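You operate a simulated robot arm through the tools that you are given. There is no shell and no other tool. Be economical: measure what you need, move in short steps, check, and stop when the job is done.

Carry out the task below with a simulated robot arm. There is one attempt and no reset: what you move stays moved.

## Task
Check the white key cap for contact and sort it.
Fine: steel good dish for contact, orange waste dish for none; arm back up; tester on to test, off after.

Only the result counts: the job must be done as asked and must still hold three seconds after the hand-in. Knocking over, shifting, dropping, spilling or breaking anything else fails it. Lids that push on must go on centred and level and be pressed home; caps that screw on are set level and turned clockwise until they are tight.

## Robot
A 6-joint arm with a two-finger parallel gripper, fixed in place. Base frame: the origin is at the foot of the arm, x ahead of it, y to its left, z up; the work surface is at about z = 860. Lengths are in mm, angles in rad, forces in N, time in s.
With the tool pointing down near the work surface it reaches from about 360 to 820 mm from the base axis. Its first joint turns from -2.897 to 2.897 rad. Payload 3.91 kg.
The tool frame sits at the grasp point between the pads (the TCP): z along the fingers, y along the line on which they close. The tips reach 30 mm beyond it. The gripper opens to 110 mm. The fingers are 20 mm wide and 10 mm thick; the gripper's body (48 by 112 mm) begins 55 mm behind the TCP.
Orientation is told as [roll, pitch, yaw] about the base's x, y, z axes, in that order, counted from this pose: with the fingers straight down and closing along the base's y, the tool's x points along the base's -x, its y along +y and its z along -z.

## Interface
- The arm moves only by the tool send_rows. Its argument "deltas" is one flat list of numbers, 6 for each row, row after row: the shift along the tool's x, y, z in cm, then the turn, a rotation vector about the tool's x, y, z in rad. In form: [x, y, z, wx, wy, wz, x, y, z, wx, wy, wz, ...]. A call has 1 to 8 rows; each row is the pose to reach, as a shift and turn from the pose commanded when the call began, along the tool's axes at that moment. "fingers" is the closure in counts, from 0 (fully open) to 255 (shut), set as the call begins (left out, the last holds). Rows are played at 5 a second. More than 50 mm and 0.15 rad between two rows, or a gripper value outside its range, and nothing of the call is played. Where a pose cannot be reached the arm comes as near as it can. A force on the tool above 50 N (or 10 N above the force at the start of the call, whichever is more), or a blocked arm, ends the call early, and 0.2 s more pass. The fingers move at their own pace (about 45 mm/s each) and stop on an object; they squeeze with about 44 N. The grip force told is the motor's: it shows also when the fingers shut on nothing. Time passes only in rows, and 0.2 s behind the last, so rows that repeat a pose let the fingers close. It gives the time, the measured TCP pose, the force on the tool (base axes), the opening and the grip force at its end, in the units of the frame above (readings bear some noise).
- Cameras (640 x 400 px; columns grow to the right, rows downward): "scene" is fixed at [54.2, 485.6, 1439.3]; the picture's right is [1.00, 0.07, 0.00], its down [0.07, -0.98, -0.21] and it looks along [-0.01, 0.21, -0.98] (base axes); focal length 214 px, centre (320, 200). "wrist" rides on the gripper at [77, 7, -114] in the tool frame; the picture's right is [-0.09, 1.00, 0.00], its down [-0.80, -0.07, -0.59] and it looks along [-0.59, -0.05, 0.80] (tool axes); focal length 270 px, centre (320, 200). There is no depth. A picture from a camera that has moved, and an enlarged one, comes with that camera's place and axes in the base frame and with its lens. The place of the scene camera against the robot may be out by one fixed shift of up to 25 mm in any direction.
- get_image(camera): a new picture of that camera. The clock stands still meanwhile.
- raise_lower(by): slides the trunk up (or, below 0, down) by that many mm; the arm rides with it, the base frame stays. It gives what a move gives, with no picture.
- enlarge(camera, box): a new picture of the part [left, top, right, bottom] of that camera's present view, enlarged. The clock stands still meanwhile.
- job_done(): hands the job in; it is judged then, once.

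Go step by step. Nothing tells you positions but the pictures and the camera data: compare them with the known pose of the tool, close in by small moves and look again before you grip or let go. The budget is 120 turns and 76 pictures, counting those below and the enlarged ones. Unless the task says otherwise, let go and move clear before handing in, and close with one line.

The tools are called after ">>>" by a JSON object that holds its "fn" and its "kwargs". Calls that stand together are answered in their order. send_rows: Moves the arm, as the interface text tells. Its arguments: {"type":"object","properties":{"deltas":{"type":"array","items":{"type":"number"}},"fingers":{"type":"number"}},"required":["deltas"]} The other tools are called the same way: raise_lower (by) slides the trunk up or down; get_image (camera) takes a picture; enlarge (camera, box) takes an enlarged picture of a part of a camera's view; job_done () hands the job in.

At the start:

```text
time_s: 0.0
eef_pos: [364.2, 340.2, 1302.5]
ee_rot: [-0.001, 0.001, 0.001]
contact_force: [-1.0, 0.4, 0.1]
finger_gap: 110.1
grasp_force: 0.1
trunk travel left (down, up): [-575.0, 35.0]
```

scene: 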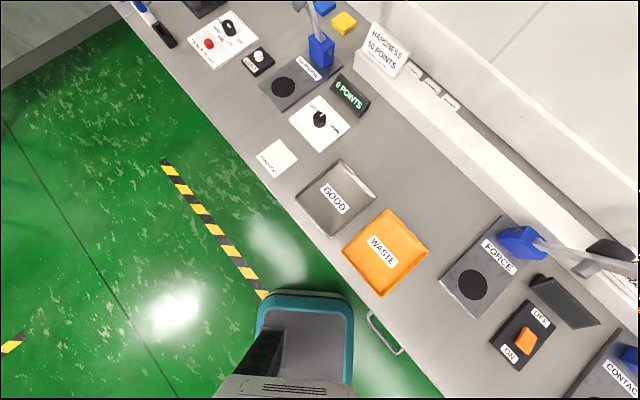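
wrist: 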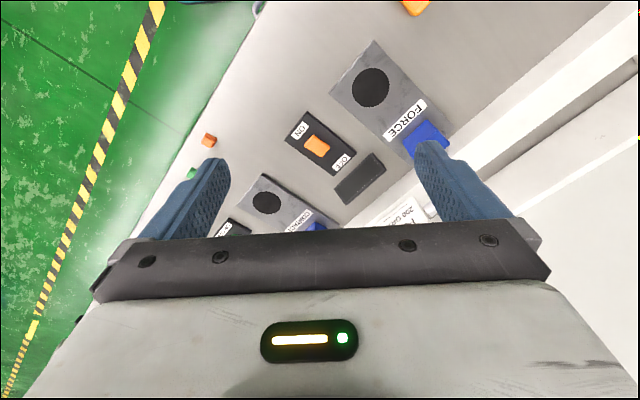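

I see a bench with several testers (hardness, force, contact) and good/waste dishes. I'll enlarge parts of both views to find the white key cap and the contact tester.

>>> {"fn": "enlarge", "kwargs": {"camera": "scene", "box": [120, 0, 380, 180]}}

>>> {"fn": "enlarge", "kwargs": {"camera": "scene", "box": [420, 200, 640, 400]}}

>>> {"fn": "enlarge", "kwargs": {"camera": "wrist", "box": [150, 0, 470, 240]}}

```text
2.22 times, centred on (250, 90) of scene
camera zoom: at [54.2, 485.6, 1439.3], right [1.0, 0.07, 0.0], down [0.07, -0.98, -0.21], along [-0.01, 0.21, -0.98], focal length 477 px, centre (476, 444)
```

zoom: 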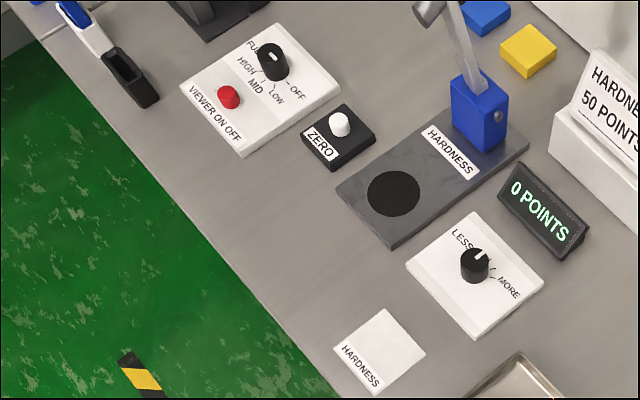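

```text
2.00 times, centred on (530, 300) of scene
camera zoom: at [54.2, 485.6, 1439.3], right [1.0, 0.07, 0.0], down [0.07, -0.98, -0.21], along [-0.01, 0.21, -0.98], focal length 429 px, centre (-100, 0)
```

zoom: 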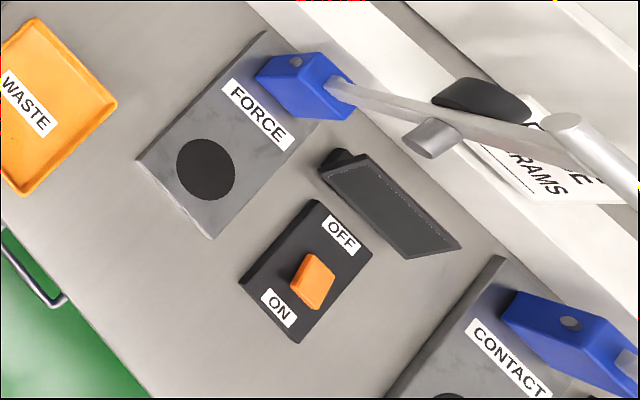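

```text
1.67 times, centred on (310, 120) of wrist
camera zoom: at [288.2, 346.8, 1415.2], right [0.09, 1.0, 0.0], down [0.8, -0.07, 0.59], along [0.59, -0.05, -0.8], focal length 450 px, centre (337, 333)
```

zoom: 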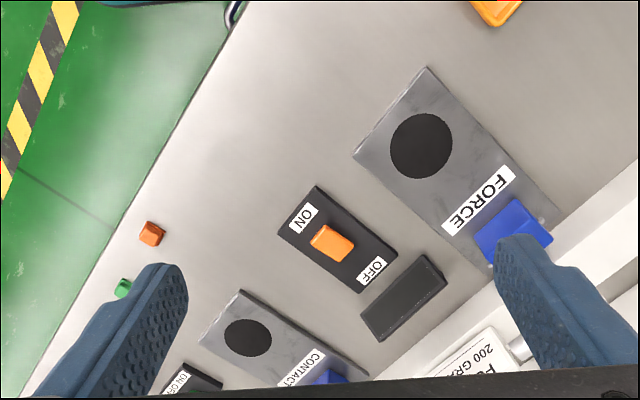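

The contact tester appears near (680,179), with small caps starting near (507,84) and continuing to lower y. I'll shift toward −y, staying high, to see the rest.

>>> {"fn": "send_rows", "kwargs": {"deltas": [0, -4, 0, 0, 0, 0, 0, -8, 0, 0, 0, 0, 0, -12, 0, 0, 0, 0, 0, -16, 0, 0, 0, 0, 0, -20, 0, 0, 0, 0, 0, -24, 0, 0, 0, 0, 0, -28, 0, 0, 0, 0]}}

>>> {"fn": "get_image", "kwargs": {"camera": "wrist"}}

```text
time_s: 1.6
eef_pos: [362.0, 59.0, 1301.2]
ee_rot: [0.001, 0.001, 0.0]
contact_force: [-0.1, -1.0, 1.0]
finger_gap: 109.8
grasp_force: 0.1
trunk travel left (down, up): [-575.0, 35.0]
```

```text
70 pictures are left
camera wrist: at [286.5, 66.2, 1415.0], right [0.09, 1.0, 0.0], down [0.8, -0.07, 0.59], along [0.59, -0.05, -0.8], focal length 270 px, centre (320, 200)
```

wrist: 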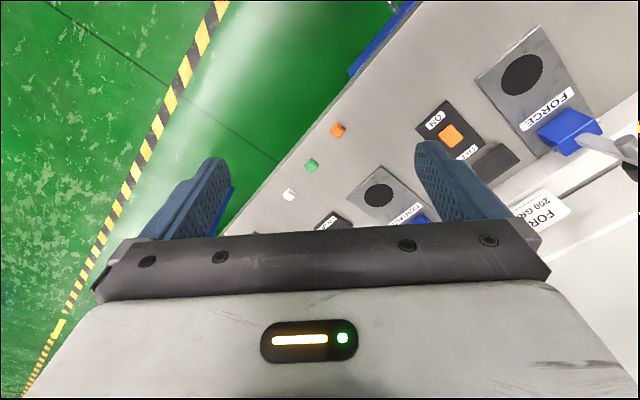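

The white cap is near (667,−45), and the contact plate is near (679,177). I'll move forward to see the contact tester's switch and display.

>>> {"fn": "send_rows", "kwargs": {"deltas": [-4, 0, 0, 0, 0, 0, -8, 0, 0, 0, 0, 0, -12, 0, 0, 0, 0, 0, -16, 0, 0, 0, 0, 0, -20, 0, 0, 0, 0, 0]}}

>>> {"fn": "get_image", "kwargs": {"camera": "wrist"}}

>>> {"fn": "enlarge", "kwargs": {"camera": "wrist", "box": [200, 60, 460, 240]}}

```text
time_s: 2.8
eef_pos: [566.7, 60.0, 1301.1]
ee_rot: [0.001, 0.001, -0.001]
contact_force: [0.5, 0.0, -0.5]
finger_gap: 109.8
grasp_force: 0.0
trunk travel left (down, up): [-575.0, 35.0]
```

```text
69 pictures are left
camera wrist: at [490.7, 66.8, 1414.9], right [0.09, 1.0, 0.0], down [0.8, -0.07, 0.59], along [0.59, -0.05, -0.81], focal length 270 px, centre (320, 200)
```

wrist: 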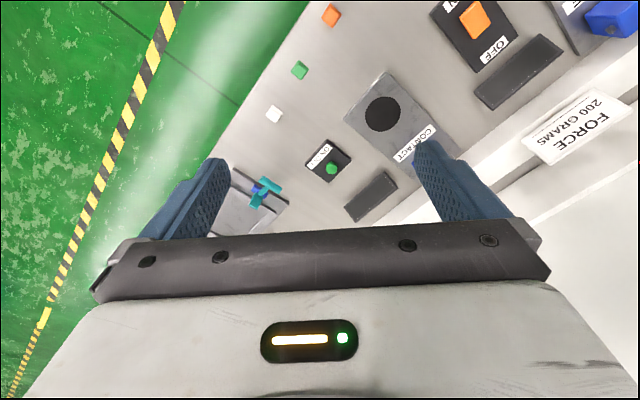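

```text
2.22 times, centred on (330, 150) of wrist
camera zoom: at [490.7, 66.8, 1414.9], right [0.09, 1.0, 0.0], down [0.8, -0.07, 0.59], along [0.59, -0.05, -0.81], focal length 601 px, centre (298, 311)
```

zoom: 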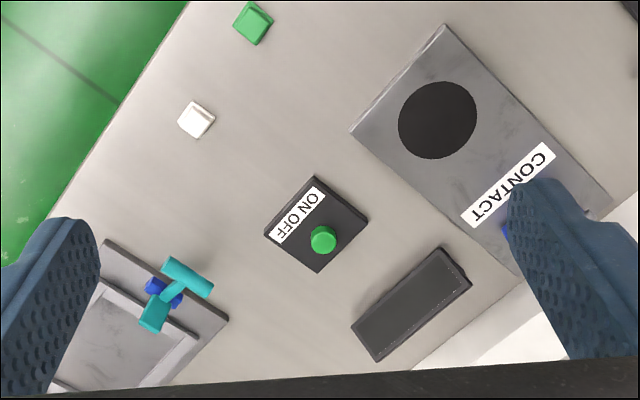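

The contact tester has a green push button near (792,66), a dark display, and something blue behind the plate hidden by a finger. I'll shift to see the contact tester in full.

>>> {"fn": "send_rows", "kwargs": {"deltas": [0, 4, 0, 0, 0, 0, 0, 8, 0, 0, 0, 0, 0, 12, 0, 0, 0, 0, 0, 16, 0, 0, 0, 0]}}

>>> {"fn": "enlarge", "kwargs": {"camera": "wrist", "box": [180, 0, 500, 240]}}

```text
time_s: 3.8
eef_pos: [564.3, 220.3, 1302.1]
ee_rot: [0.001, 0.0, 0.0]
contact_force: [0.8, 0.1, 0.6]
finger_gap: 110.0
grasp_force: 0.0
trunk travel left (down, up): [-575.0, 35.0]
```

```text
1.67 times, centred on (340, 120) of wrist
camera zoom: at [489.0, 227.2, 1415.8], right [0.09, 1.0, 0.0], down [0.8, -0.07, 0.59], along [0.59, -0.05, -0.8], focal length 450 px, centre (287, 333)
```

zoom: 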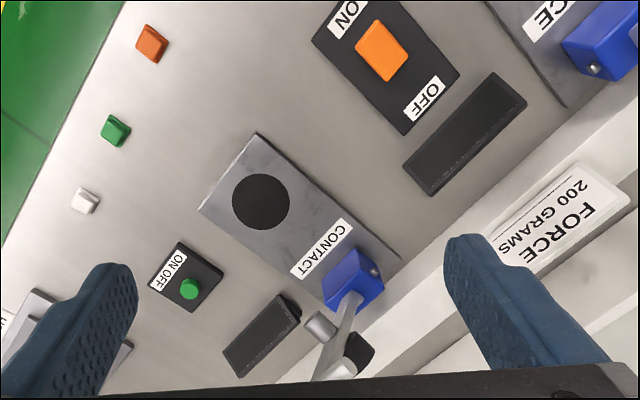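

The lever (arm) of the contact tester stands up from the blue block behind the plate. To learn its geometry, I'll back off to +y, yaw toward it and then tilt the camera up.

>>> {"fn": "send_rows", "kwargs": {"deltas": [3, 3, 0, 0, 0, 0.1, 6, 6, 0, 0, 0, 0.2, 9, 9, 0, 0, 0, 0.3, 12, 12, 0, 0, 0, 0.4, 13, 16, 0, 0, 0, 0.5, 14, 20, 0, 0, 0, 0.6]}}

>>> {"fn": "send_rows", "kwargs": {"deltas": [0, 0, 0, 0, -0.13, 0, 0, 0, 0, 0, -0.26, 0, 0, 0, 0, 0, -0.39, 0, 0, 0, 0, 0, -0.52, 0]}}

>>> {"fn": "get_image", "kwargs": {"camera": "wrist"}}

```text
time_s: 5.2
eef_pos: [422.8, 421.0, 1302.1]
ee_rot: [-0.001, -0.001, -0.601]
contact_force: [-0.3, 0.3, -0.1]
finger_gap: 110.1
grasp_force: 0.1
trunk travel left (down, up): [-575.0, 35.0]
```

```text
time_s: 6.2
eef_pos: [423.8, 421.1, 1301.7]
ee_rot: [0.001, -0.521, -0.599]
contact_force: [0.0, -0.4, 0.3]
finger_gap: 110.2
grasp_force: 0.1
trunk travel left (down, up): [-575.0, 35.0]
```

```text
66 pictures are left
camera wrist: at [326.4, 495.8, 1361.4], right [0.63, 0.78, 0.04], down [0.29, -0.28, 0.91], along [0.73, -0.56, -0.4], focal length 270 px, centre (320, 200)
```

wrist: 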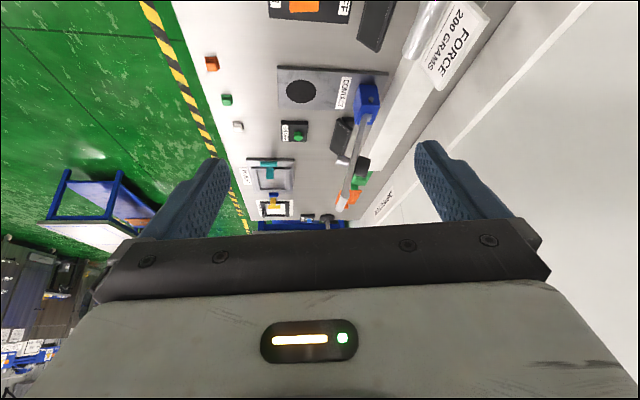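

>>> {"fn": "enlarge", "kwargs": {"camera": "wrist", "box": [260, 50, 440, 220]}}

```text
2.35 times, centred on (350, 135) of wrist
camera zoom: at [326.4, 495.8, 1361.4], right [0.63, 0.78, 0.04], down [0.29, -0.28, 0.91], along [0.73, -0.56, -0.4], focal length 636 px, centre (249, 353)
```

zoom: 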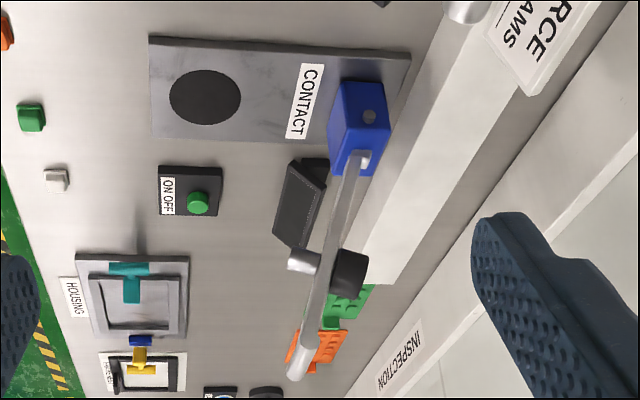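

The picture is now clear: the lever hinges at about a=157 mm behind the disc at z≈923. It leans slightly forward, with its tip near (730,235,1174), and should lie flat with the probe on the disc. Next I'll level the tool and go look closely at the white cap.

>>> {"fn": "send_rows", "kwargs": {"deltas": [0, 0, 0, 0, 0.13, 0, 0, 0, 0, 0, 0.26, 0, 0, 0, 0, 0, 0.39, 0, 0, 0, 0, 0, 0.52, 0]}}

>>> {"fn": "send_rows", "kwargs": {"deltas": [-3.8, -2.4, 0, 0, 0, 0.02, -7.6, -4.8, 0, 0, 0, 0.04, -11.4, -7.2, 0, 0, 0, 0.06, -15.2, -9.6, 0, 0, 0, 0.08, -19, -12, 0, 0, 0, 0.08, -22.8, -14.4, 0, 0, 0, 0.08, -26.6, -16.8, 0, 0, 0, 0.08, -30.4, -19.2, 0, 0, 0, 0.08]}}

>>> {"fn": "raise_lower", "kwargs": {"by": -250}}

>>> {"fn": "get_image", "kwargs": {"camera": "wrist"}}

```text
time_s: 7.2
eef_pos: [425.5, 419.4, 1302.2]
ee_rot: [0.0, 0.003, -0.6]
contact_force: [-0.1, -0.3, 0.3]
finger_gap: 110.0
grasp_force: 0.0
trunk travel left (down, up): [-575.0, 35.0]
```

```text
time_s: 9.0
eef_pos: [567.0, 88.5, 1300.9]
ee_rot: [-0.001, 0.001, -0.678]
contact_force: [-0.3, 0.6, 0.3]
finger_gap: 109.8
grasp_force: 0.1
trunk travel left (down, up): [-575.0, 35.0]
```

```text
time_s: 11.6
eef_pos: [565.5, 91.4, 1051.1]
ee_rot: [-0.001, 0.001, -0.679]
contact_force: [0.0, -0.4, -0.3]
finger_gap: 109.9
grasp_force: 0.1
trunk travel left (down, up): [-325.0, 285.0]
```

```text
64 pictures are left
camera wrist: at [511.0, 144.2, 1164.7], right [0.69, 0.72, 0.0], down [0.58, -0.56, 0.59], along [0.43, -0.41, -0.8], focal length 270 px, centre (320, 200)
```

wrist: 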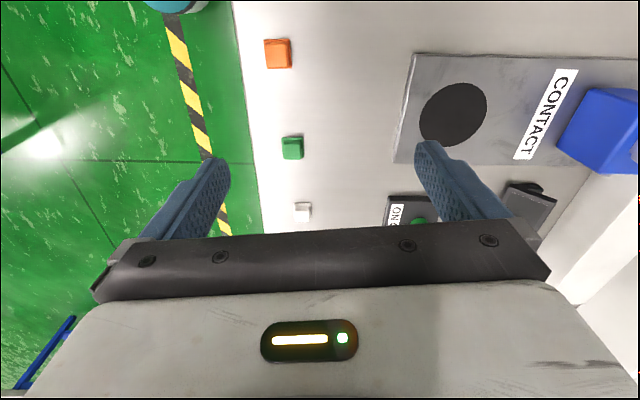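

The white cap is near (669,−40). I'll move closer and lower to view it.

>>> {"fn": "send_rows", "kwargs": {"deltas": [-3.4, -1.2, 2, 0, 0, 0, -6.8, -2.4, 4, 0, 0, 0, -10.3, -3.6, 6, 0, 0, 0, -10.3, -3.6, 9, 0, 0, 0]}}

>>> {"fn": "get_image", "kwargs": {"camera": "wrist"}}

>>> {"fn": "enlarge", "kwargs": {"camera": "wrist", "box": [260, 60, 420, 180]}}

```text
time_s: 12.6
eef_pos: [623.6, -3.7, 960.8]
ee_rot: [0.0, 0.001, -0.678]
contact_force: [0.6, -0.7, 0.0]
finger_gap: 110.2
grasp_force: 0.0
trunk travel left (down, up): [-325.0, 285.0]
```

```text
63 pictures are left
camera wrist: at [569.2, 50.9, 1074.3], right [0.69, 0.72, 0.0], down [0.58, -0.56, 0.59], along [0.43, -0.41, -0.8], focal length 270 px, centre (320, 200)
```

wrist: 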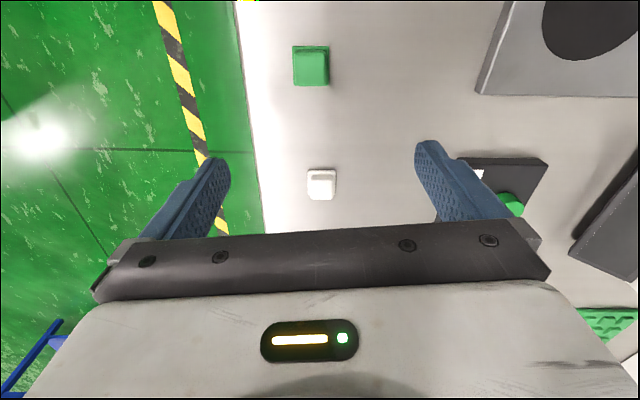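

```text
3.33 times, centred on (340, 120) of wrist
camera zoom: at [569.2, 50.9, 1074.3], right [0.69, 0.72, 0.0], down [0.58, -0.56, 0.59], along [0.43, -0.41, -0.8], focal length 901 px, centre (253, 467)
```

zoom: 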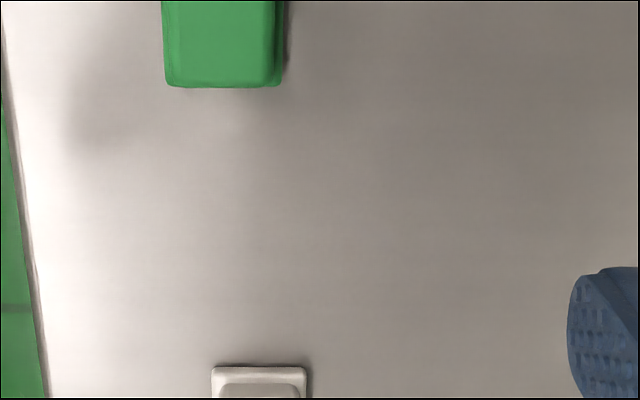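

The cap is aligned with the bench axes, with n≈(0.69,0.72), and lies at about (668,−42). I'll align yaw to −0.76 and hover above it.

>>> {"fn": "send_rows", "kwargs": {"deltas": [-3, -0.1, 1, 0, 0, 0.04, -5.86, -0.19, 2, 0, 0, 0.08, -5.86, -0.19, 3.5, 0, 0, 0.08], "fingers": 120}}

>>> {"fn": "get_image", "kwargs": {"camera": "wrist"}}

```text
time_s: 13.4
eef_pos: [668.4, -40.8, 925.5]
ee_rot: [-0.001, 0.001, -0.76]
contact_force: [-0.7, 0.0, -0.5]
finger_gap: 58.3
grasp_force: 0.1
trunk travel left (down, up): [-325.0, 285.0]
```

```text
61 pictures are left
camera wrist: at [618.2, 17.0, 1039.4], right [0.75, 0.66, 0.0], down [0.53, -0.6, 0.59], along [0.39, -0.45, -0.8], focal length 270 px, centre (320, 200)
```

wrist: 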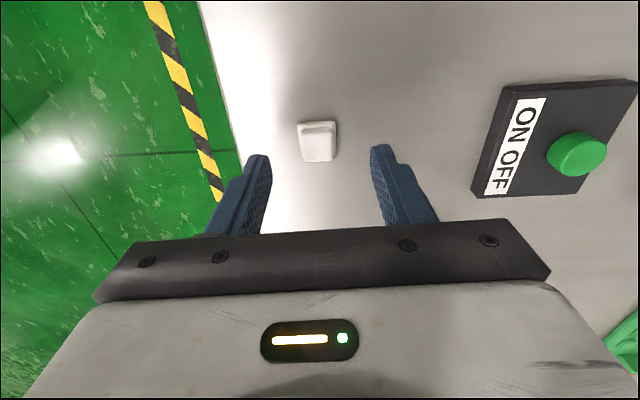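

The cap is centred under the fingers. I'll descend and grip.

>>> {"fn": "send_rows", "kwargs": {"deltas": [0, 0, 1.5, 0, 0, 0, 0, 0, 2.5, 0, 0, 0, 0, 0, 3.1, 0, 0, 0]}}

>>> {"fn": "send_rows", "kwargs": {"deltas": [0, 0, 0, 0, 0, 0, 0, 0, 0, 0, 0, 0, 0, 0, 0, 0, 0, 0, 0, 0, 0, 0, 0, 0], "fingers": 230}}

>>> {"fn": "get_image", "kwargs": {"camera": "wrist"}}

```text
time_s: 14.2
eef_pos: [668.1, -40.8, 895.7]
ee_rot: [-0.001, 0.0, -0.759]
contact_force: [0.5, 0.4, -0.2]
finger_gap: 58.1
grasp_force: 0.1
trunk travel left (down, up): [-325.0, 285.0]
```

```text
time_s: 15.2
eef_pos: [667.3, -41.8, 894.8]
ee_rot: [0.001, -0.001, -0.761]
contact_force: [-0.2, -0.2, 1.0]
finger_gap: 21.0
grasp_force: 44.1
trunk travel left (down, up): [-325.0, 285.0]
```

```text
60 pictures are left
camera wrist: at [617.8, 17.3, 1008.7], right [0.75, 0.66, 0.0], down [0.53, -0.6, 0.59], along [0.39, -0.45, -0.8], focal length 270 px, centre (320, 200)
```

wrist: 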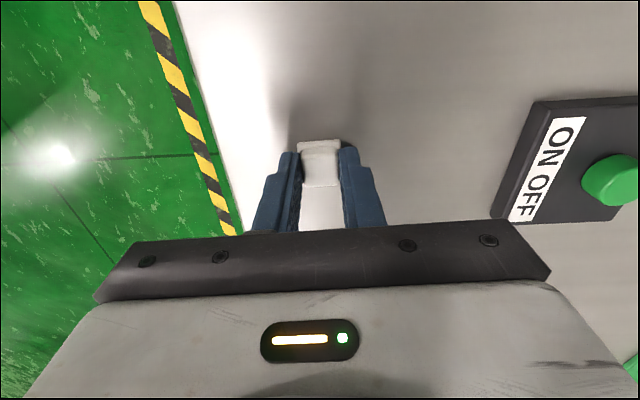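

The cap is gripped (21 mm). I'll lift it and yaw by +1.56 so the narrow side of the gripper faces the raised lever.

>>> {"fn": "send_rows", "kwargs": {"deltas": [0, 0, -2, 0, 0, 0, 0, 0, -4, 0, 0, -0.14, 0, 0, -6, 0, 0, -0.28, 0, 0, -8, 0, 0, -0.42, 0, 0, -8, 0, 0, -0.56, 0, 0, -8, 0, 0, -0.7, 0, 0, -8, 0, 0, -0.84, 0, 0, -8, 0, 0, -0.98]}}

>>> {"fn": "send_rows", "kwargs": {"deltas": [0, 0, 0, 0, 0, -0.14, 0, 0, 0, 0, 0, -0.28, 0, 0, 0, 0, 0, -0.42, 0, 0, 0, 0, 0, -0.58]}}

>>> {"fn": "get_image", "kwargs": {"camera": "wrist"}}

```text
time_s: 17.0
eef_pos: [666.7, -41.0, 975.0]
ee_rot: [0.001, -0.001, 0.223]
contact_force: [0.2, -0.5, 0.8]
finger_gap: 20.7
grasp_force: 44.5
trunk travel left (down, up): [-325.0, 285.0]
```

```text
refused: row 4 steps farther than a row can; nothing moved
```

```text
59 pictures are left
camera wrist: at [591.8, -51.0, 1088.4], right [-0.13, 0.99, 0.0], down [0.8, 0.11, 0.59], along [0.59, 0.08, -0.8], focal length 270 px, centre (320, 200)
```

wrist: 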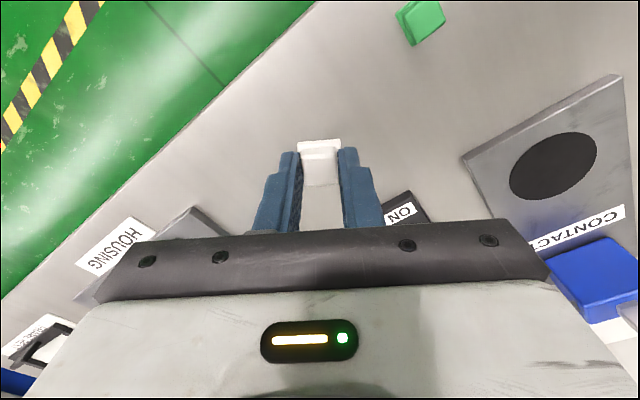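

Holding fine. I'll finish the yaw while moving to a spot just in front of the contact disc.

>>> {"fn": "send_rows", "kwargs": {"deltas": [-0.25, 3.5, 0, 0, 0, -0.116, -0.5, 7, 0, 0, 0, -0.232, -0.75, 10.6, 0, 0, 0, -0.348, -1, 14.2, 0, 0, 0, -0.464, -1.26, 17.7, 0, 0, 0, -0.58]}}

>>> {"fn": "get_image", "kwargs": {"camera": "wrist"}}

```text
time_s: 18.2
eef_pos: [640.6, 136.1, 976.4]
ee_rot: [0.0, -0.001, 0.804]
contact_force: [0.2, -0.3, -0.7]
finger_gap: 20.0
grasp_force: 44.0
trunk travel left (down, up): [-325.0, 285.0]
```

```text
58 pictures are left
camera wrist: at [583.6, 85.0, 1088.6], right [-0.66, 0.76, 0.0], down [0.61, 0.53, 0.59], along [0.45, 0.39, -0.8], focal length 270 px, centre (320, 200)
```

wrist: 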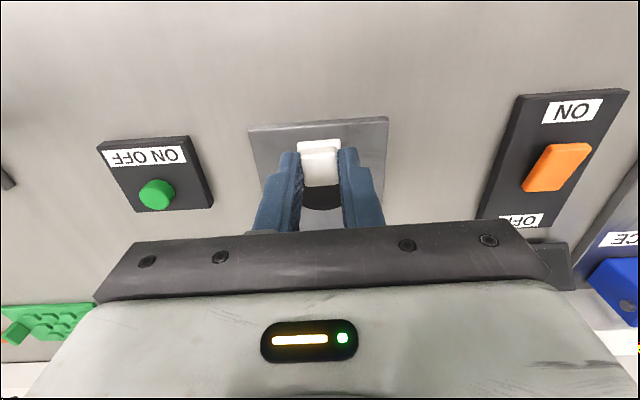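

Aligned with the plate. I'll move over the disc and lower partway.

>>> {"fn": "send_rows", "kwargs": {"deltas": [-2, -0.1, 0, 0, 0, 0, -4, -0.15, 1, 0, 0, 0, -6, -0.2, 3, 0, 0, 0]}}

>>> {"fn": "get_image", "kwargs": {"camera": "wrist"}}

```text
time_s: 19.0
eef_pos: [684.6, 175.2, 945.6]
ee_rot: [-0.001, -0.001, 0.799]
contact_force: [0.6, -0.7, 0.4]
finger_gap: 19.9
grasp_force: 43.8
trunk travel left (down, up): [-325.0, 285.0]
```

```text
57 pictures are left
camera wrist: at [627.6, 125.8, 1058.8], right [-0.65, 0.76, 0.0], down [0.61, 0.53, 0.59], along [0.45, 0.39, -0.8], focal length 270 px, centre (320, 200)
```

wrist: 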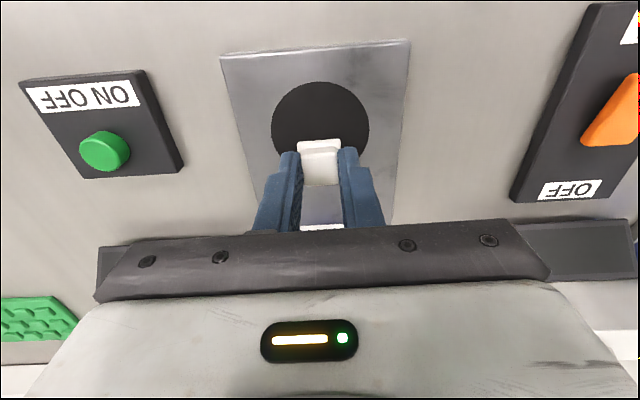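

The disc centre is near (683.5,178). I'll nudge over and lower to just above it.

>>> {"fn": "send_rows", "kwargs": {"deltas": [-0.15, 0.2, 1, 0, 0, 0, -0.15, 0.2, 2, 0, 0, 0, -0.15, 0.2, 2.9, 0, 0, 0]}}

>>> {"fn": "get_image", "kwargs": {"camera": "wrist"}}

```text
time_s: 19.8
eef_pos: [684.3, 178.4, 915.8]
ee_rot: [0.001, 0.0, 0.801]
contact_force: [0.2, -0.1, 0.0]
finger_gap: 20.0
grasp_force: 43.2
trunk travel left (down, up): [-325.0, 285.0]
```

```text
56 pictures are left
camera wrist: at [627.0, 128.6, 1029.1], right [-0.65, 0.76, 0.0], down [0.61, 0.53, 0.59], along [0.45, 0.39, -0.8], focal length 270 px, centre (320, 200)
```

wrist: 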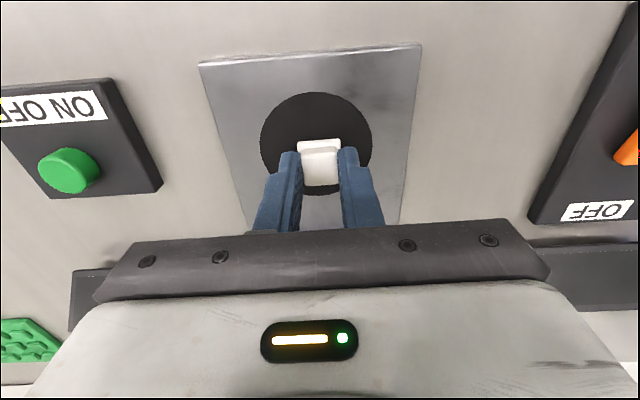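

Centred well. I'll lower in small steps until contact.

>>> {"fn": "send_rows", "kwargs": {"deltas": [0, 0, 0.2, 0, 0, 0, 0, 0, 0.3, 0, 0, 0]}}

>>> {"fn": "send_rows", "kwargs": {"deltas": [0, 0, 0.1, 0, 0, 0, 0, 0, 0.2, 0, 0, 0]}}

>>> {"fn": "send_rows", "kwargs": {"deltas": [0, 0, 0.1, 0, 0, 0]}}

```text
time_s: 20.4
eef_pos: [683.7, 178.0, 912.8]
ee_rot: [0.0, 0.001, 0.801]
contact_force: [-0.3, 0.9, 0.5]
finger_gap: 20.0
grasp_force: 44.1
trunk travel left (down, up): [-325.0, 285.0]
```

```text
time_s: 21.0
eef_pos: [682.6, 178.6, 911.3]
ee_rot: [0.0, -0.001, 0.8]
contact_force: [0.0, -0.2, 0.6]
finger_gap: 20.1
grasp_force: 44.2
trunk travel left (down, up): [-325.0, 285.0]
```

```text
time_s: 21.4
eef_pos: [682.5, 177.7, 910.1]
ee_rot: [0.0, 0.001, 0.801]
contact_force: [-0.2, 0.8, 0.0]
finger_gap: 19.9
grasp_force: 43.9
trunk travel left (down, up): [-325.0, 285.0]
```

>>> {"fn": "send_rows", "kwargs": {"deltas": [0, 0, 0.1, 0, 0, 0, 0, 0, 0.2, 0, 0, 0]}}

>>> {"fn": "enlarge", "kwargs": {"camera": "wrist", "box": [240, 70, 400, 210]}}

```text
time_s: 22.0
eef_pos: [681.8, 179.2, 908.4]
ee_rot: [-0.001, -0.001, 0.801]
contact_force: [1.1, 0.7, 4.1]
finger_gap: 19.8
grasp_force: 44.6
trunk travel left (down, up): [-325.0, 285.0]
```

```text
2.86 times, centred on (320, 140) of wrist
camera zoom: at [625.9, 128.4, 1022.2], right [-0.65, 0.76, 0.0], down [0.61, 0.53, 0.6], along [0.45, 0.39, -0.8], focal length 772 px, centre (320, 371)
```

zoom: 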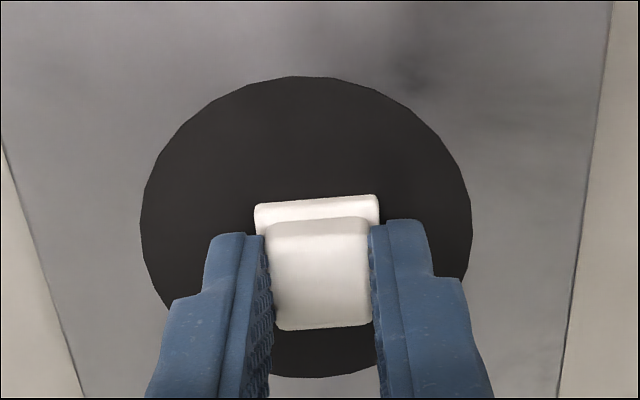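

The cap sits on the disc, nearly centred, with light contact. I'll release and lift.

>>> {"fn": "send_rows", "kwargs": {"deltas": [0, 0, -0.1, 0, 0, 0, 0, 0, -0.1, 0, 0, 0, 0, 0, -0.1, 0, 0, 0, 0, 0, -1, 0, 0, 0, 0, 0, -3, 0, 0, 0, 2, 0, -5, 0, 0, 0, 5, 0, -7, 0, 0, 0], "fingers": 130}}

>>> {"fn": "get_image", "kwargs": {"camera": "wrist"}}

```text
time_s: 23.6
eef_pos: [647.5, 143.5, 978.4]
ee_rot: [0.002, 0.001, 0.801]
contact_force: [-0.5, 0.5, 1.1]
finger_gap: 53.8
grasp_force: 0.2
trunk travel left (down, up): [-325.0, 285.0]
```

```text
54 pictures are left
camera wrist: at [590.5, 93.1, 1091.8], right [-0.65, 0.76, 0.0], down [0.61, 0.53, 0.59], along [0.45, 0.39, -0.8], focal length 270 px, centre (320, 200)
```

wrist: 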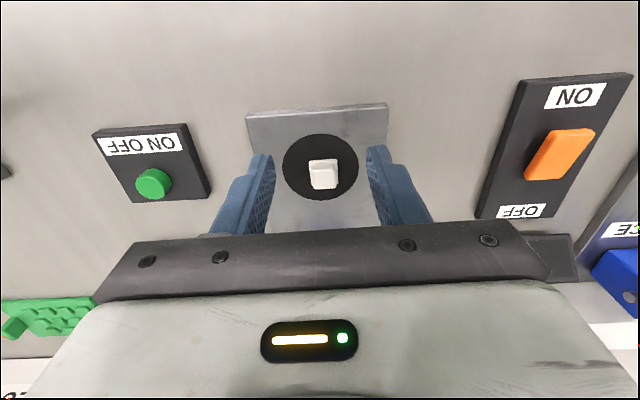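

The cap rests on the disc. Next I'll close the fingers and move above the green button, near (788,64).

>>> {"fn": "send_rows", "kwargs": {"deltas": [-1, -3.9, 0, 0, 0, 0, -2, -7.8, 0, 0, 0, 0, -3, -11.7, 0, 0, 0, 0, -4.09, -15.6, 0, 0, 0, 0, -4.09, -15.6, 2, 0, 0, 0], "fingers": 255}}

>>> {"fn": "get_image", "kwargs": {"camera": "wrist"}}

```text
time_s: 24.8
eef_pos: [786.0, 62.9, 955.3]
ee_rot: [0.004, 0.002, 0.799]
contact_force: [0.5, -0.6, -0.8]
finger_gap: 0.0
grasp_force: 37.9
out of reach, approached as far as the arm can: row 4, 5
trunk travel left (down, up): [-325.0, 285.0]
```

```text
53 pictures are left
camera wrist: at [728.8, 12.6, 1068.4], right [-0.65, 0.76, 0.0], down [0.61, 0.53, 0.59], along [0.45, 0.39, -0.81], focal length 270 px, centre (320, 200)
```

wrist: 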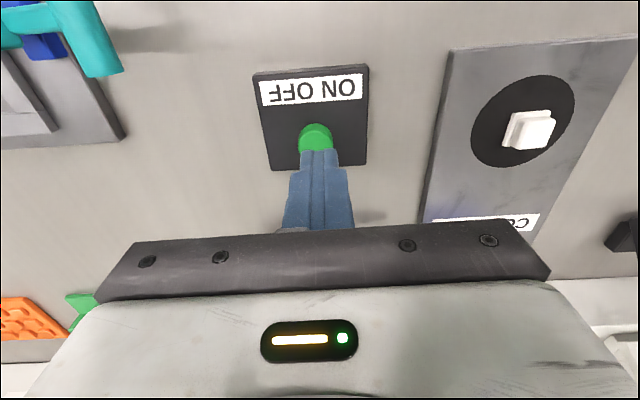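

The fingertips are above the button. I'll descend gently toward it.

>>> {"fn": "send_rows", "kwargs": {"deltas": [0, 0, 1.2, 0, 0, 0, 0, 0, 2.4, 0, 0, 0]}}

>>> {"fn": "enlarge", "kwargs": {"camera": "wrist", "box": [220, 50, 420, 200]}}

```text
time_s: 25.4
eef_pos: [783.0, 63.7, 932.3]
ee_rot: [0.001, 0.0, 0.801]
contact_force: [0.9, -0.1, -0.7]
finger_gap: 0.0
grasp_force: 37.7
trunk travel left (down, up): [-325.0, 285.0]
```

```text
2.67 times, centred on (320, 125) of wrist
camera zoom: at [727.3, 12.8, 1046.0], right [-0.65, 0.76, 0.0], down [0.61, 0.53, 0.59], along [0.45, 0.39, -0.8], focal length 721 px, centre (320, 400)
```

zoom: 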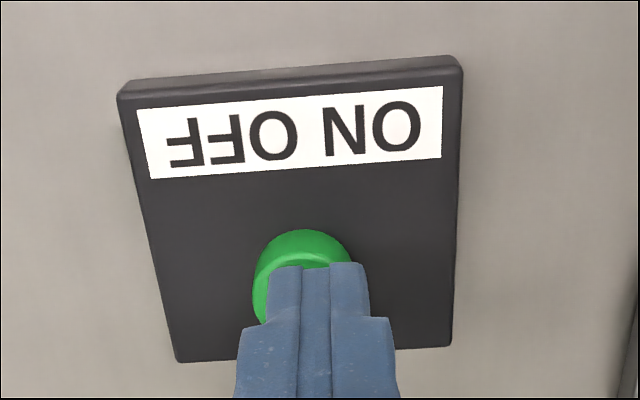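

Slight lateral correction, then press in small steps.

>>> {"fn": "send_rows", "kwargs": {"deltas": [0, -0.4, 0.3, 0, 0, 0, 0, -0.4, 0.8, 0, 0, 0, 0, -0.4, 1.2, 0, 0, 0]}}

>>> {"fn": "send_rows", "kwargs": {"deltas": [0, 0, 0.2, 0, 0, 0]}}

>>> {"fn": "send_rows", "kwargs": {"deltas": [0, 0, 0.2, 0, 0, 0]}}

```text
time_s: 26.2
eef_pos: [786.8, 60.0, 920.8]
ee_rot: [0.0, 0.0, 0.802]
contact_force: [0.5, 0.2, -0.8]
finger_gap: 0.2
grasp_force: 37.1
trunk travel left (down, up): [-325.0, 285.0]
```

```text
time_s: 26.6
eef_pos: [787.5, 59.9, 918.4]
ee_rot: [0.0, -0.001, 0.8]
contact_force: [-0.8, 0.0, 0.5]
finger_gap: 0.0
grasp_force: 38.3
trunk travel left (down, up): [-325.0, 285.0]
```

```text
time_s: 27.0
eef_pos: [789.0, 59.5, 917.7]
ee_rot: [0.0, 0.0, 0.8]
contact_force: [0.4, -0.1, 2.3]
finger_gap: 0.2
grasp_force: 37.6
trunk travel left (down, up): [-325.0, 285.0]
```

>>> {"fn": "send_rows", "kwargs": {"deltas": [0, 0, 0.2, 0, 0, 0]}}

>>> {"fn": "send_rows", "kwargs": {"deltas": [0, 0, 0.2, 0, 0, 0]}}

>>> {"fn": "get_image", "kwargs": {"camera": "wrist"}}

```text
time_s: 27.4
eef_pos: [787.1, 61.2, 914.3]
ee_rot: [0.0, 0.0, 0.801]
contact_force: [1.0, -0.2, 2.1]
finger_gap: 0.0
grasp_force: 38.0
trunk travel left (down, up): [-325.0, 285.0]
```

```text
time_s: 27.8
eef_pos: [786.7, 60.6, 914.0]
ee_rot: [-0.001, -0.001, 0.802]
contact_force: [3.1, -0.5, 7.6]
finger_gap: 0.0
grasp_force: 37.7
trunk travel left (down, up): [-325.0, 285.0]
```

```text
51 pictures are left
camera wrist: at [729.2, 10.1, 1027.0], right [-0.65, 0.76, 0.0], down [0.61, 0.53, 0.6], along [0.45, 0.39, -0.8], focal length 270 px, centre (320, 200)
```

wrist: 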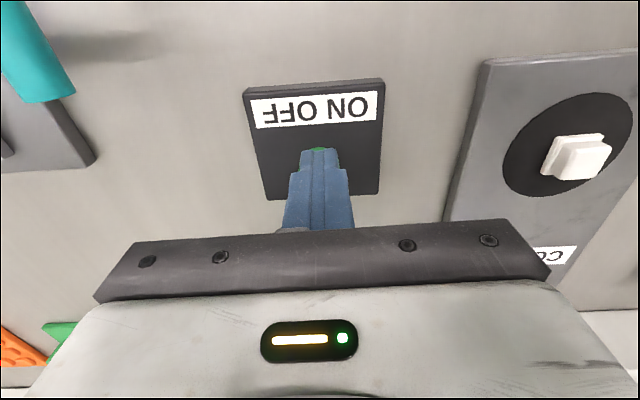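

The button seems pressed (force rose to 7.6 N). I'll lift off and back away to see the display.

>>> {"fn": "send_rows", "kwargs": {"deltas": [0, 0, -2, 0, 0, 0, 2, 2, -5, 0, 0, 0, 6, 4, -7, 0, 0, 0, 10, 6, -8, 0, 0, 0, 14, 7, -8, 0, 0, 0]}}

>>> {"fn": "get_image", "kwargs": {"camera": "wrist"}}

```text
time_s: 29.0
eef_pos: [639.1, 8.3, 992.7]
ee_rot: [0.001, 0.0, 0.801]
contact_force: [0.3, -0.2, -0.1]
finger_gap: 0.0
grasp_force: 36.8
trunk travel left (down, up): [-325.0, 285.0]
```

```text
50 pictures are left
camera wrist: at [581.4, -42.0, 1106.0], right [-0.65, 0.76, 0.0], down [0.61, 0.53, 0.59], along [0.45, 0.39, -0.8], focal length 270 px, centre (320, 200)
```

wrist: 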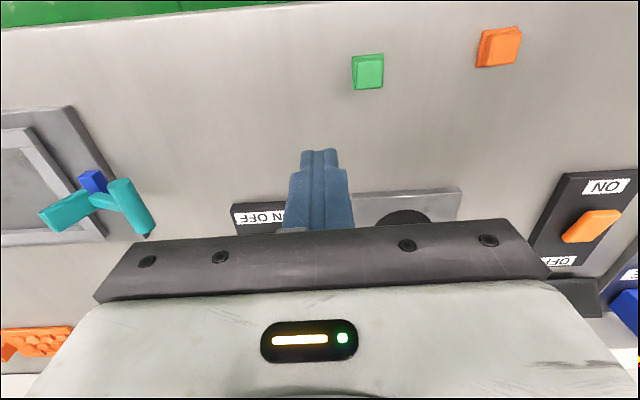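

I need to tilt the camera up to see the display.

>>> {"fn": "send_rows", "kwargs": {"deltas": [0, 0, -2, 0, -0.13, 0, 0, 0, -4, 0, -0.26, 0, 0, 0, -6, 0, -0.39, 0, 0, 0, -8, 0, -0.52, 0]}}

>>> {"fn": "get_image", "kwargs": {"camera": "wrist"}}

>>> {"fn": "enlarge", "kwargs": {"camera": "wrist", "box": [220, 60, 460, 230]}}

```text
time_s: 30.0
eef_pos: [637.9, 9.5, 1072.5]
ee_rot: [0.0, -0.522, 0.8]
contact_force: [-0.3, 0.0, 1.0]
finger_gap: 0.0
grasp_force: 37.2
trunk travel left (down, up): [-325.0, 285.0]
```

```text
49 pictures are left
camera wrist: at [548.7, -74.7, 1132.4], right [-0.66, 0.75, 0.04], down [0.33, 0.24, 0.91], along [0.67, 0.62, -0.4], focal length 270 px, centre (320, 200)
```

wrist: 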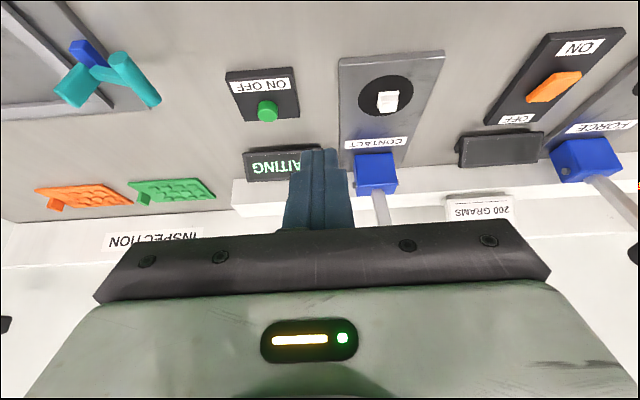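

```text
2.35 times, centred on (340, 145) of wrist
camera zoom: at [548.7, -74.7, 1132.4], right [-0.66, 0.75, 0.04], down [0.33, 0.24, 0.91], along [0.67, 0.62, -0.4], focal length 636 px, centre (273, 329)
```

zoom: 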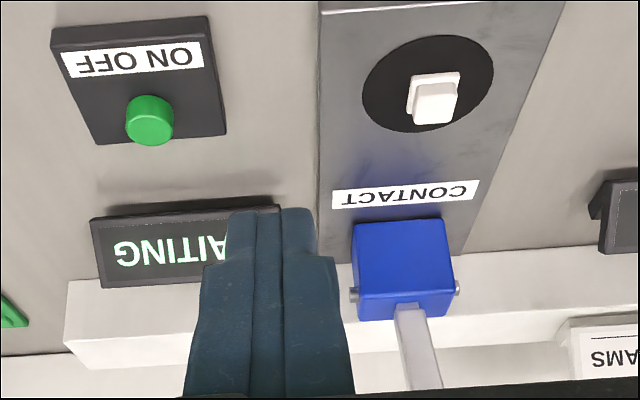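

The display says "WAITING", so the tester is on. I'll raise the trunk and take a refining look at the lever tip before gripping it.

>>> {"fn": "raise_lower", "kwargs": {"by": 170}}

>>> {"fn": "send_rows", "kwargs": {"deltas": [0, 3, 0, 0, 0.1, 0, 0, 6, 0, 0, 0.2, 0, 0, 8, 0, 0, 0.2, 0], "fingers": 110}}

>>> {"fn": "get_image", "kwargs": {"camera": "wrist"}}

```text
time_s: 31.9
eef_pos: [639.2, 9.4, 1241.0]
ee_rot: [0.001, -0.52, 0.802]
contact_force: [0.2, 0.2, -0.1]
finger_gap: 0.1
grasp_force: 38.4
trunk travel left (down, up): [-495.0, 115.0]
```

```text
time_s: 32.7
eef_pos: [580.6, 65.0, 1243.0]
ee_rot: [-0.001, -0.319, 0.8]
contact_force: [0.9, 0.0, 0.2]
finger_gap: 62.8
grasp_force: 0.0
trunk travel left (down, up): [-495.0, 115.0]
```

```text
47 pictures are left
camera wrist: at [501.0, -8.0, 1326.1], right [-0.66, 0.75, 0.03], down [0.45, 0.36, 0.82], along [0.61, 0.55, -0.58], focal length 270 px, centre (320, 200)
```

wrist: 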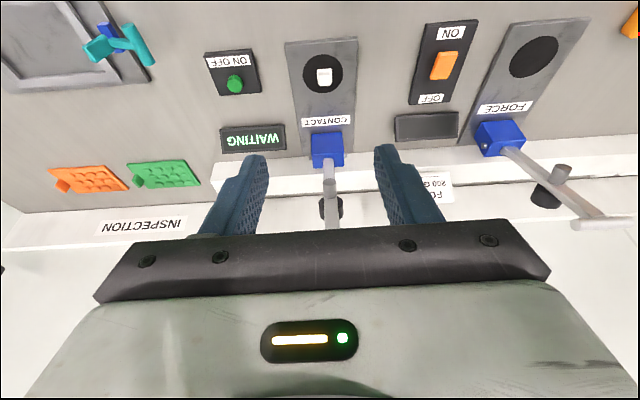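

The lever seems to have a crossbar handle at its end, going by the force tester's. I'll zoom in on that and tilt up to see the contact one.

>>> {"fn": "send_rows", "kwargs": {"deltas": [2, 0, 0, 0, -0.12, 0, 4, 0, 0, 0, -0.24, 0, 6, 0, 0, 0, -0.36, 0]}}

>>> {"fn": "get_image", "kwargs": {"camera": "wrist"}}

>>> {"fn": "enlarge", "kwargs": {"camera": "wrist", "box": [230, 60, 410, 230]}}

```text
time_s: 33.5
eef_pos: [541.9, 22.8, 1224.1]
ee_rot: [0.0, -0.683, 0.8]
contact_force: [0.1, -0.4, 0.0]
finger_gap: 62.6
grasp_force: 0.1
trunk travel left (down, up): [-495.0, 115.0]
```

```text
46 pictures are left
camera wrist: at [445.6, -65.9, 1263.1], right [-0.67, 0.74, 0.05], down [0.22, 0.13, 0.97], along [0.71, 0.66, -0.25], focal length 270 px, centre (320, 200)
```

wrist: 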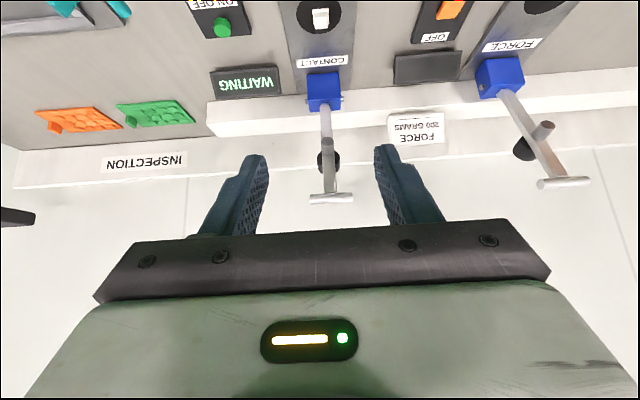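

```text
2.35 times, centred on (320, 145) of wrist
camera zoom: at [445.6, -65.9, 1263.1], right [-0.67, 0.74, 0.05], down [0.22, 0.13, 0.97], along [0.71, 0.66, -0.25], focal length 636 px, centre (320, 329)
```

zoom: 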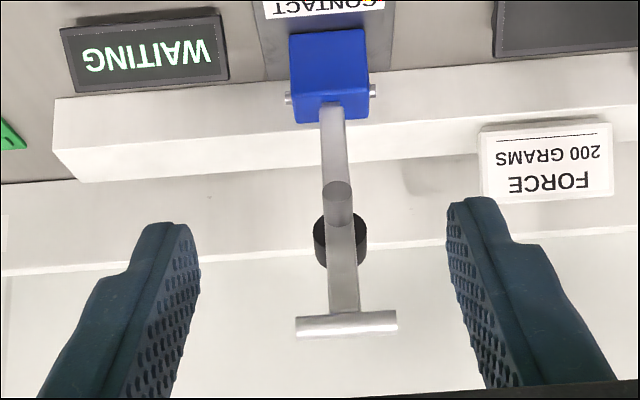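

The crossbar handle is about 68 mm long, 14 mm thick, centred near (737,230,1158), with the hinge at a≈153, z≈926. I'll clamp the bar by its ends, so the fingers act as a pivot, and first level the tool with the gripper opened wide.

>>> {"fn": "send_rows", "kwargs": {"deltas": [0, 0, 0, 0, 0.137, 0, 0, 0, 0, 0, 0.274, 0, 0, 0, 0, 0, 0.41, 0, 0, 0, 0, 0, 0.547, 0, 0, 0, 0, 0, 0.683, 0], "fingers": 20}}

>>> {"fn": "send_rows", "kwargs": {"deltas": [-4, 0, -1.5, 0, 0, 0, -8, 0, -1.5, 0, 0, 0, -12, 0, -1.5, 0, 0, 0, -16, 0, -1.5, 0, 0, 0, -20, 0, -1.5, 0, 0, 0]}}

>>> {"fn": "get_image", "kwargs": {"camera": "wrist"}}

```text
time_s: 34.7
eef_pos: [541.0, 24.5, 1221.6]
ee_rot: [-0.001, 0.007, 0.799]
contact_force: [0.3, -1.2, 0.3]
finger_gap: 101.4
grasp_force: 0.0
trunk travel left (down, up): [-495.0, 115.0]
```

```text
time_s: 35.9
eef_pos: [681.2, 167.6, 1235.2]
ee_rot: [0.003, 0.007, 0.8]
contact_force: [0.7, 0.1, -0.6]
finger_gap: 101.7
grasp_force: 0.1
trunk travel left (down, up): [-495.0, 115.0]
```

```text
44 pictures are left
camera wrist: at [625.6, 118.2, 1349.8], right [-0.65, 0.76, 0.0], down [0.61, 0.53, 0.59], along [0.45, 0.39, -0.81], focal length 270 px, centre (320, 200)
```

wrist: 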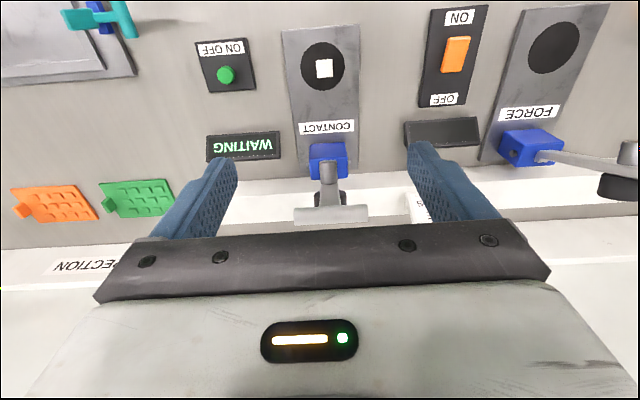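

The bar is confirmed at about (737,229,1159). I'll move directly above it.

>>> {"fn": "send_rows", "kwargs": {"deltas": [-4, 0.13, 0, 0, 0, 0, -8.3, 0.27, 0, 0, 0, 0, -8.3, 0.27, 1, 0, 0, 0]}}

>>> {"fn": "get_image", "kwargs": {"camera": "wrist"}}

```text
time_s: 36.7
eef_pos: [713.7, 218.4, 1218.2]
ee_rot: [0.002, 0.006, 0.801]
contact_force: [0.6, -0.1, 0.3]
finger_gap: 101.4
grasp_force: 0.1
out of reach, approached as far as the arm can: row 2, 3
trunk travel left (down, up): [-495.0, 115.0]
```

```text
43 pictures are left
camera wrist: at [655.5, 167.5, 1332.0], right [-0.65, 0.76, 0.0], down [0.61, 0.53, 0.59], along [0.45, 0.39, -0.81], focal length 270 px, centre (320, 200)
```

wrist: 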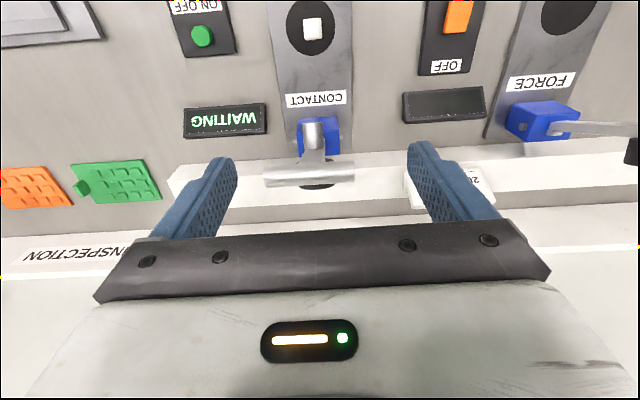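

The arm is at its reach limit at this height relative to the trunk. I'll raise the trunk and come down with the arm, which extends the reach.

>>> {"fn": "raise_lower", "kwargs": {"by": 112}}

>>> {"fn": "send_rows", "kwargs": {"deltas": [0, 0, 3, 0, 0, 0, 0, 0, 6, 0, 0, 0, 0, 0, 9, 0, 0, 0, 0, 0, 11, 0, 0, 0]}}

```text
time_s: 38.1
eef_pos: [712.1, 217.3, 1332.7]
ee_rot: [0.0, 0.005, 0.802]
contact_force: [0.2, 0.7, -0.5]
finger_gap: 101.4
grasp_force: 0.1
trunk travel left (down, up): [-607.0, 3.0]
```

```text
time_s: 39.1
eef_pos: [711.8, 217.0, 1221.1]
ee_rot: [0.0, 0.002, 0.801]
contact_force: [0.2, 0.1, 0.0]
finger_gap: 101.5
grasp_force: 0.0
trunk travel left (down, up): [-607.0, 3.0]
```

>>> {"fn": "send_rows", "kwargs": {"deltas": [-1.3, -0.48, 0, 0, 0, 0, -2.6, -0.96, 0.2, 0, 0, 0, -2.6, -0.96, 0.2, 0, 0, 0]}}

>>> {"fn": "get_image", "kwargs": {"camera": "wrist"}}

```text
time_s: 39.9
eef_pos: [736.2, 228.7, 1218.5]
ee_rot: [0.001, 0.003, 0.801]
contact_force: [1.1, 0.5, 0.0]
finger_gap: 101.4
grasp_force: 0.0
trunk travel left (down, up): [-607.0, 3.0]
```

```text
42 pictures are left
camera wrist: at [678.8, 179.2, 1332.8], right [-0.65, 0.76, 0.0], down [0.61, 0.53, 0.59], along [0.45, 0.39, -0.81], focal length 270 px, centre (320, 200)
```

wrist: 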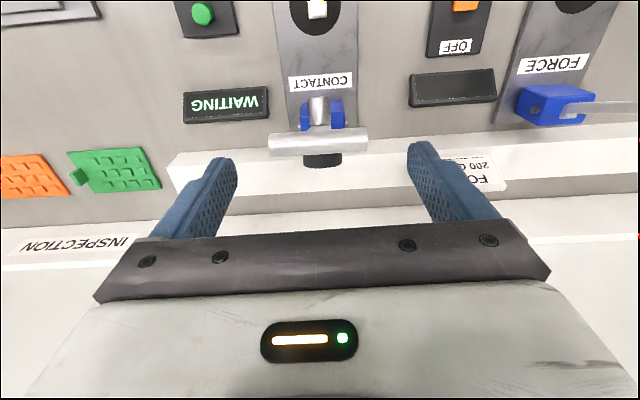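

The bar is centred between the fingers. I'll descend to straddle it.

>>> {"fn": "send_rows", "kwargs": {"deltas": [0, 0, 2, 0, 0, 0, 0, 0, 4, 0, 0, 0, 0, 0, 5.8, 0, 0, 0]}}

>>> {"fn": "get_image", "kwargs": {"camera": "wrist"}}

```text
time_s: 40.7
eef_pos: [736.3, 229.7, 1161.7]
ee_rot: [0.001, 0.003, 0.8]
contact_force: [-0.3, -0.5, 0.1]
finger_gap: 101.1
grasp_force: 0.1
trunk travel left (down, up): [-607.0, 3.0]
```

```text
41 pictures are left
camera wrist: at [679.4, 178.9, 1274.6], right [-0.65, 0.76, 0.0], down [0.61, 0.53, 0.59], along [0.45, 0.39, -0.81], focal length 270 px, centre (320, 200)
```

wrist: 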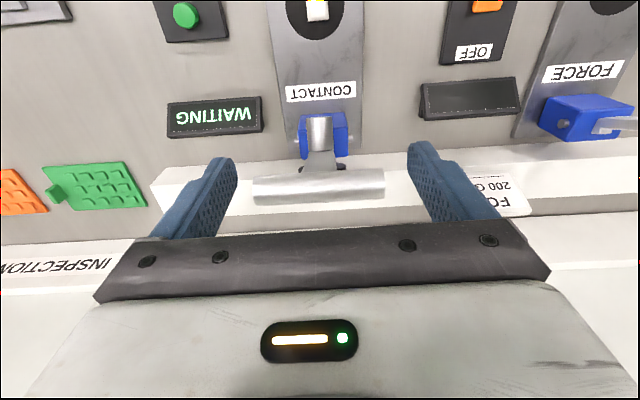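

The bar is at the TCP. I'll close on its ends.

>>> {"fn": "send_rows", "kwargs": {"deltas": [0, 0, 0, 0, 0, 0, 0, 0, 0, 0, 0, 0, 0, 0, 0, 0, 0, 0, 0, 0, 0, 0, 0, 0], "fingers": 140}}

>>> {"fn": "get_image", "kwargs": {"camera": "wrist"}}

```text
time_s: 41.7
eef_pos: [736.8, 229.1, 1161.1]
ee_rot: [0.0, 0.004, 0.8]
contact_force: [3.6, -3.0, -1.3]
finger_gap: 67.8
grasp_force: 45.2
trunk travel left (down, up): [-607.0, 3.0]
```

```text
40 pictures are left
camera wrist: at [680.0, 178.1, 1274.8], right [-0.65, 0.76, 0.0], down [0.61, 0.53, 0.59], along [0.45, 0.39, -0.81], focal length 270 px, centre (320, 200)
```

wrist: 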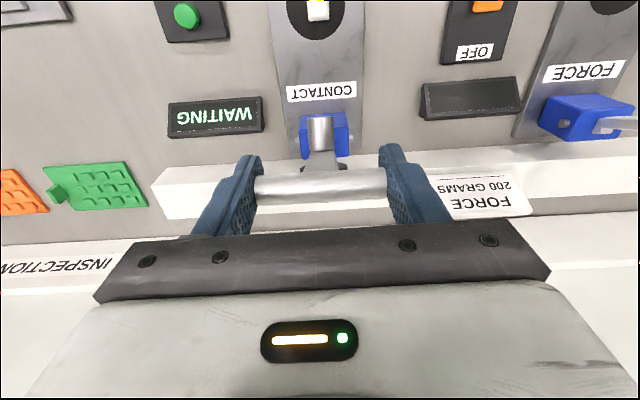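

Firm grip on the bar. I'll begin rotating the lever down along its arc, checking force as I go.

>>> {"fn": "send_rows", "kwargs": {"deltas": [1.35, 0, 0.5, 0, 0, 0, 2.93, 0, 1.2, 0, 0, 0, 4.45, 0, 2.01, 0, 0, 0, 5.91, 0, 2.92, 0, 0, 0]}}

>>> {"fn": "get_image", "kwargs": {"camera": "wrist"}}

```text
time_s: 42.7
eef_pos: [695.6, 186.4, 1130.7]
ee_rot: [0.001, 0.002, 0.802]
contact_force: [5.9, -1.2, 2.7]
finger_gap: 67.9
grasp_force: 43.9
trunk travel left (down, up): [-607.0, 3.0]
```

```text
39 pictures are left
camera wrist: at [638.2, 136.1, 1245.0], right [-0.65, 0.76, 0.0], down [0.61, 0.53, 0.59], along [0.45, 0.39, -0.81], focal length 270 px, centre (320, 200)
```

wrist: 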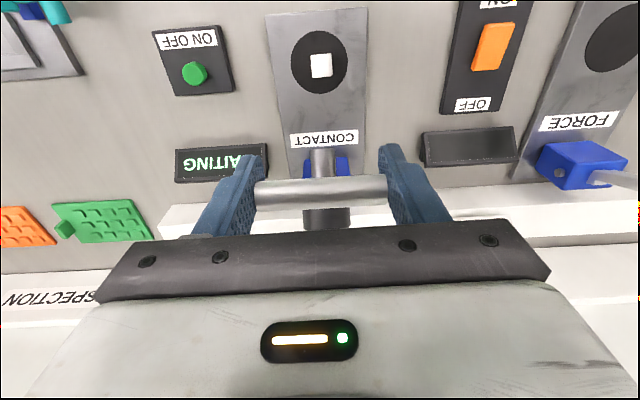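

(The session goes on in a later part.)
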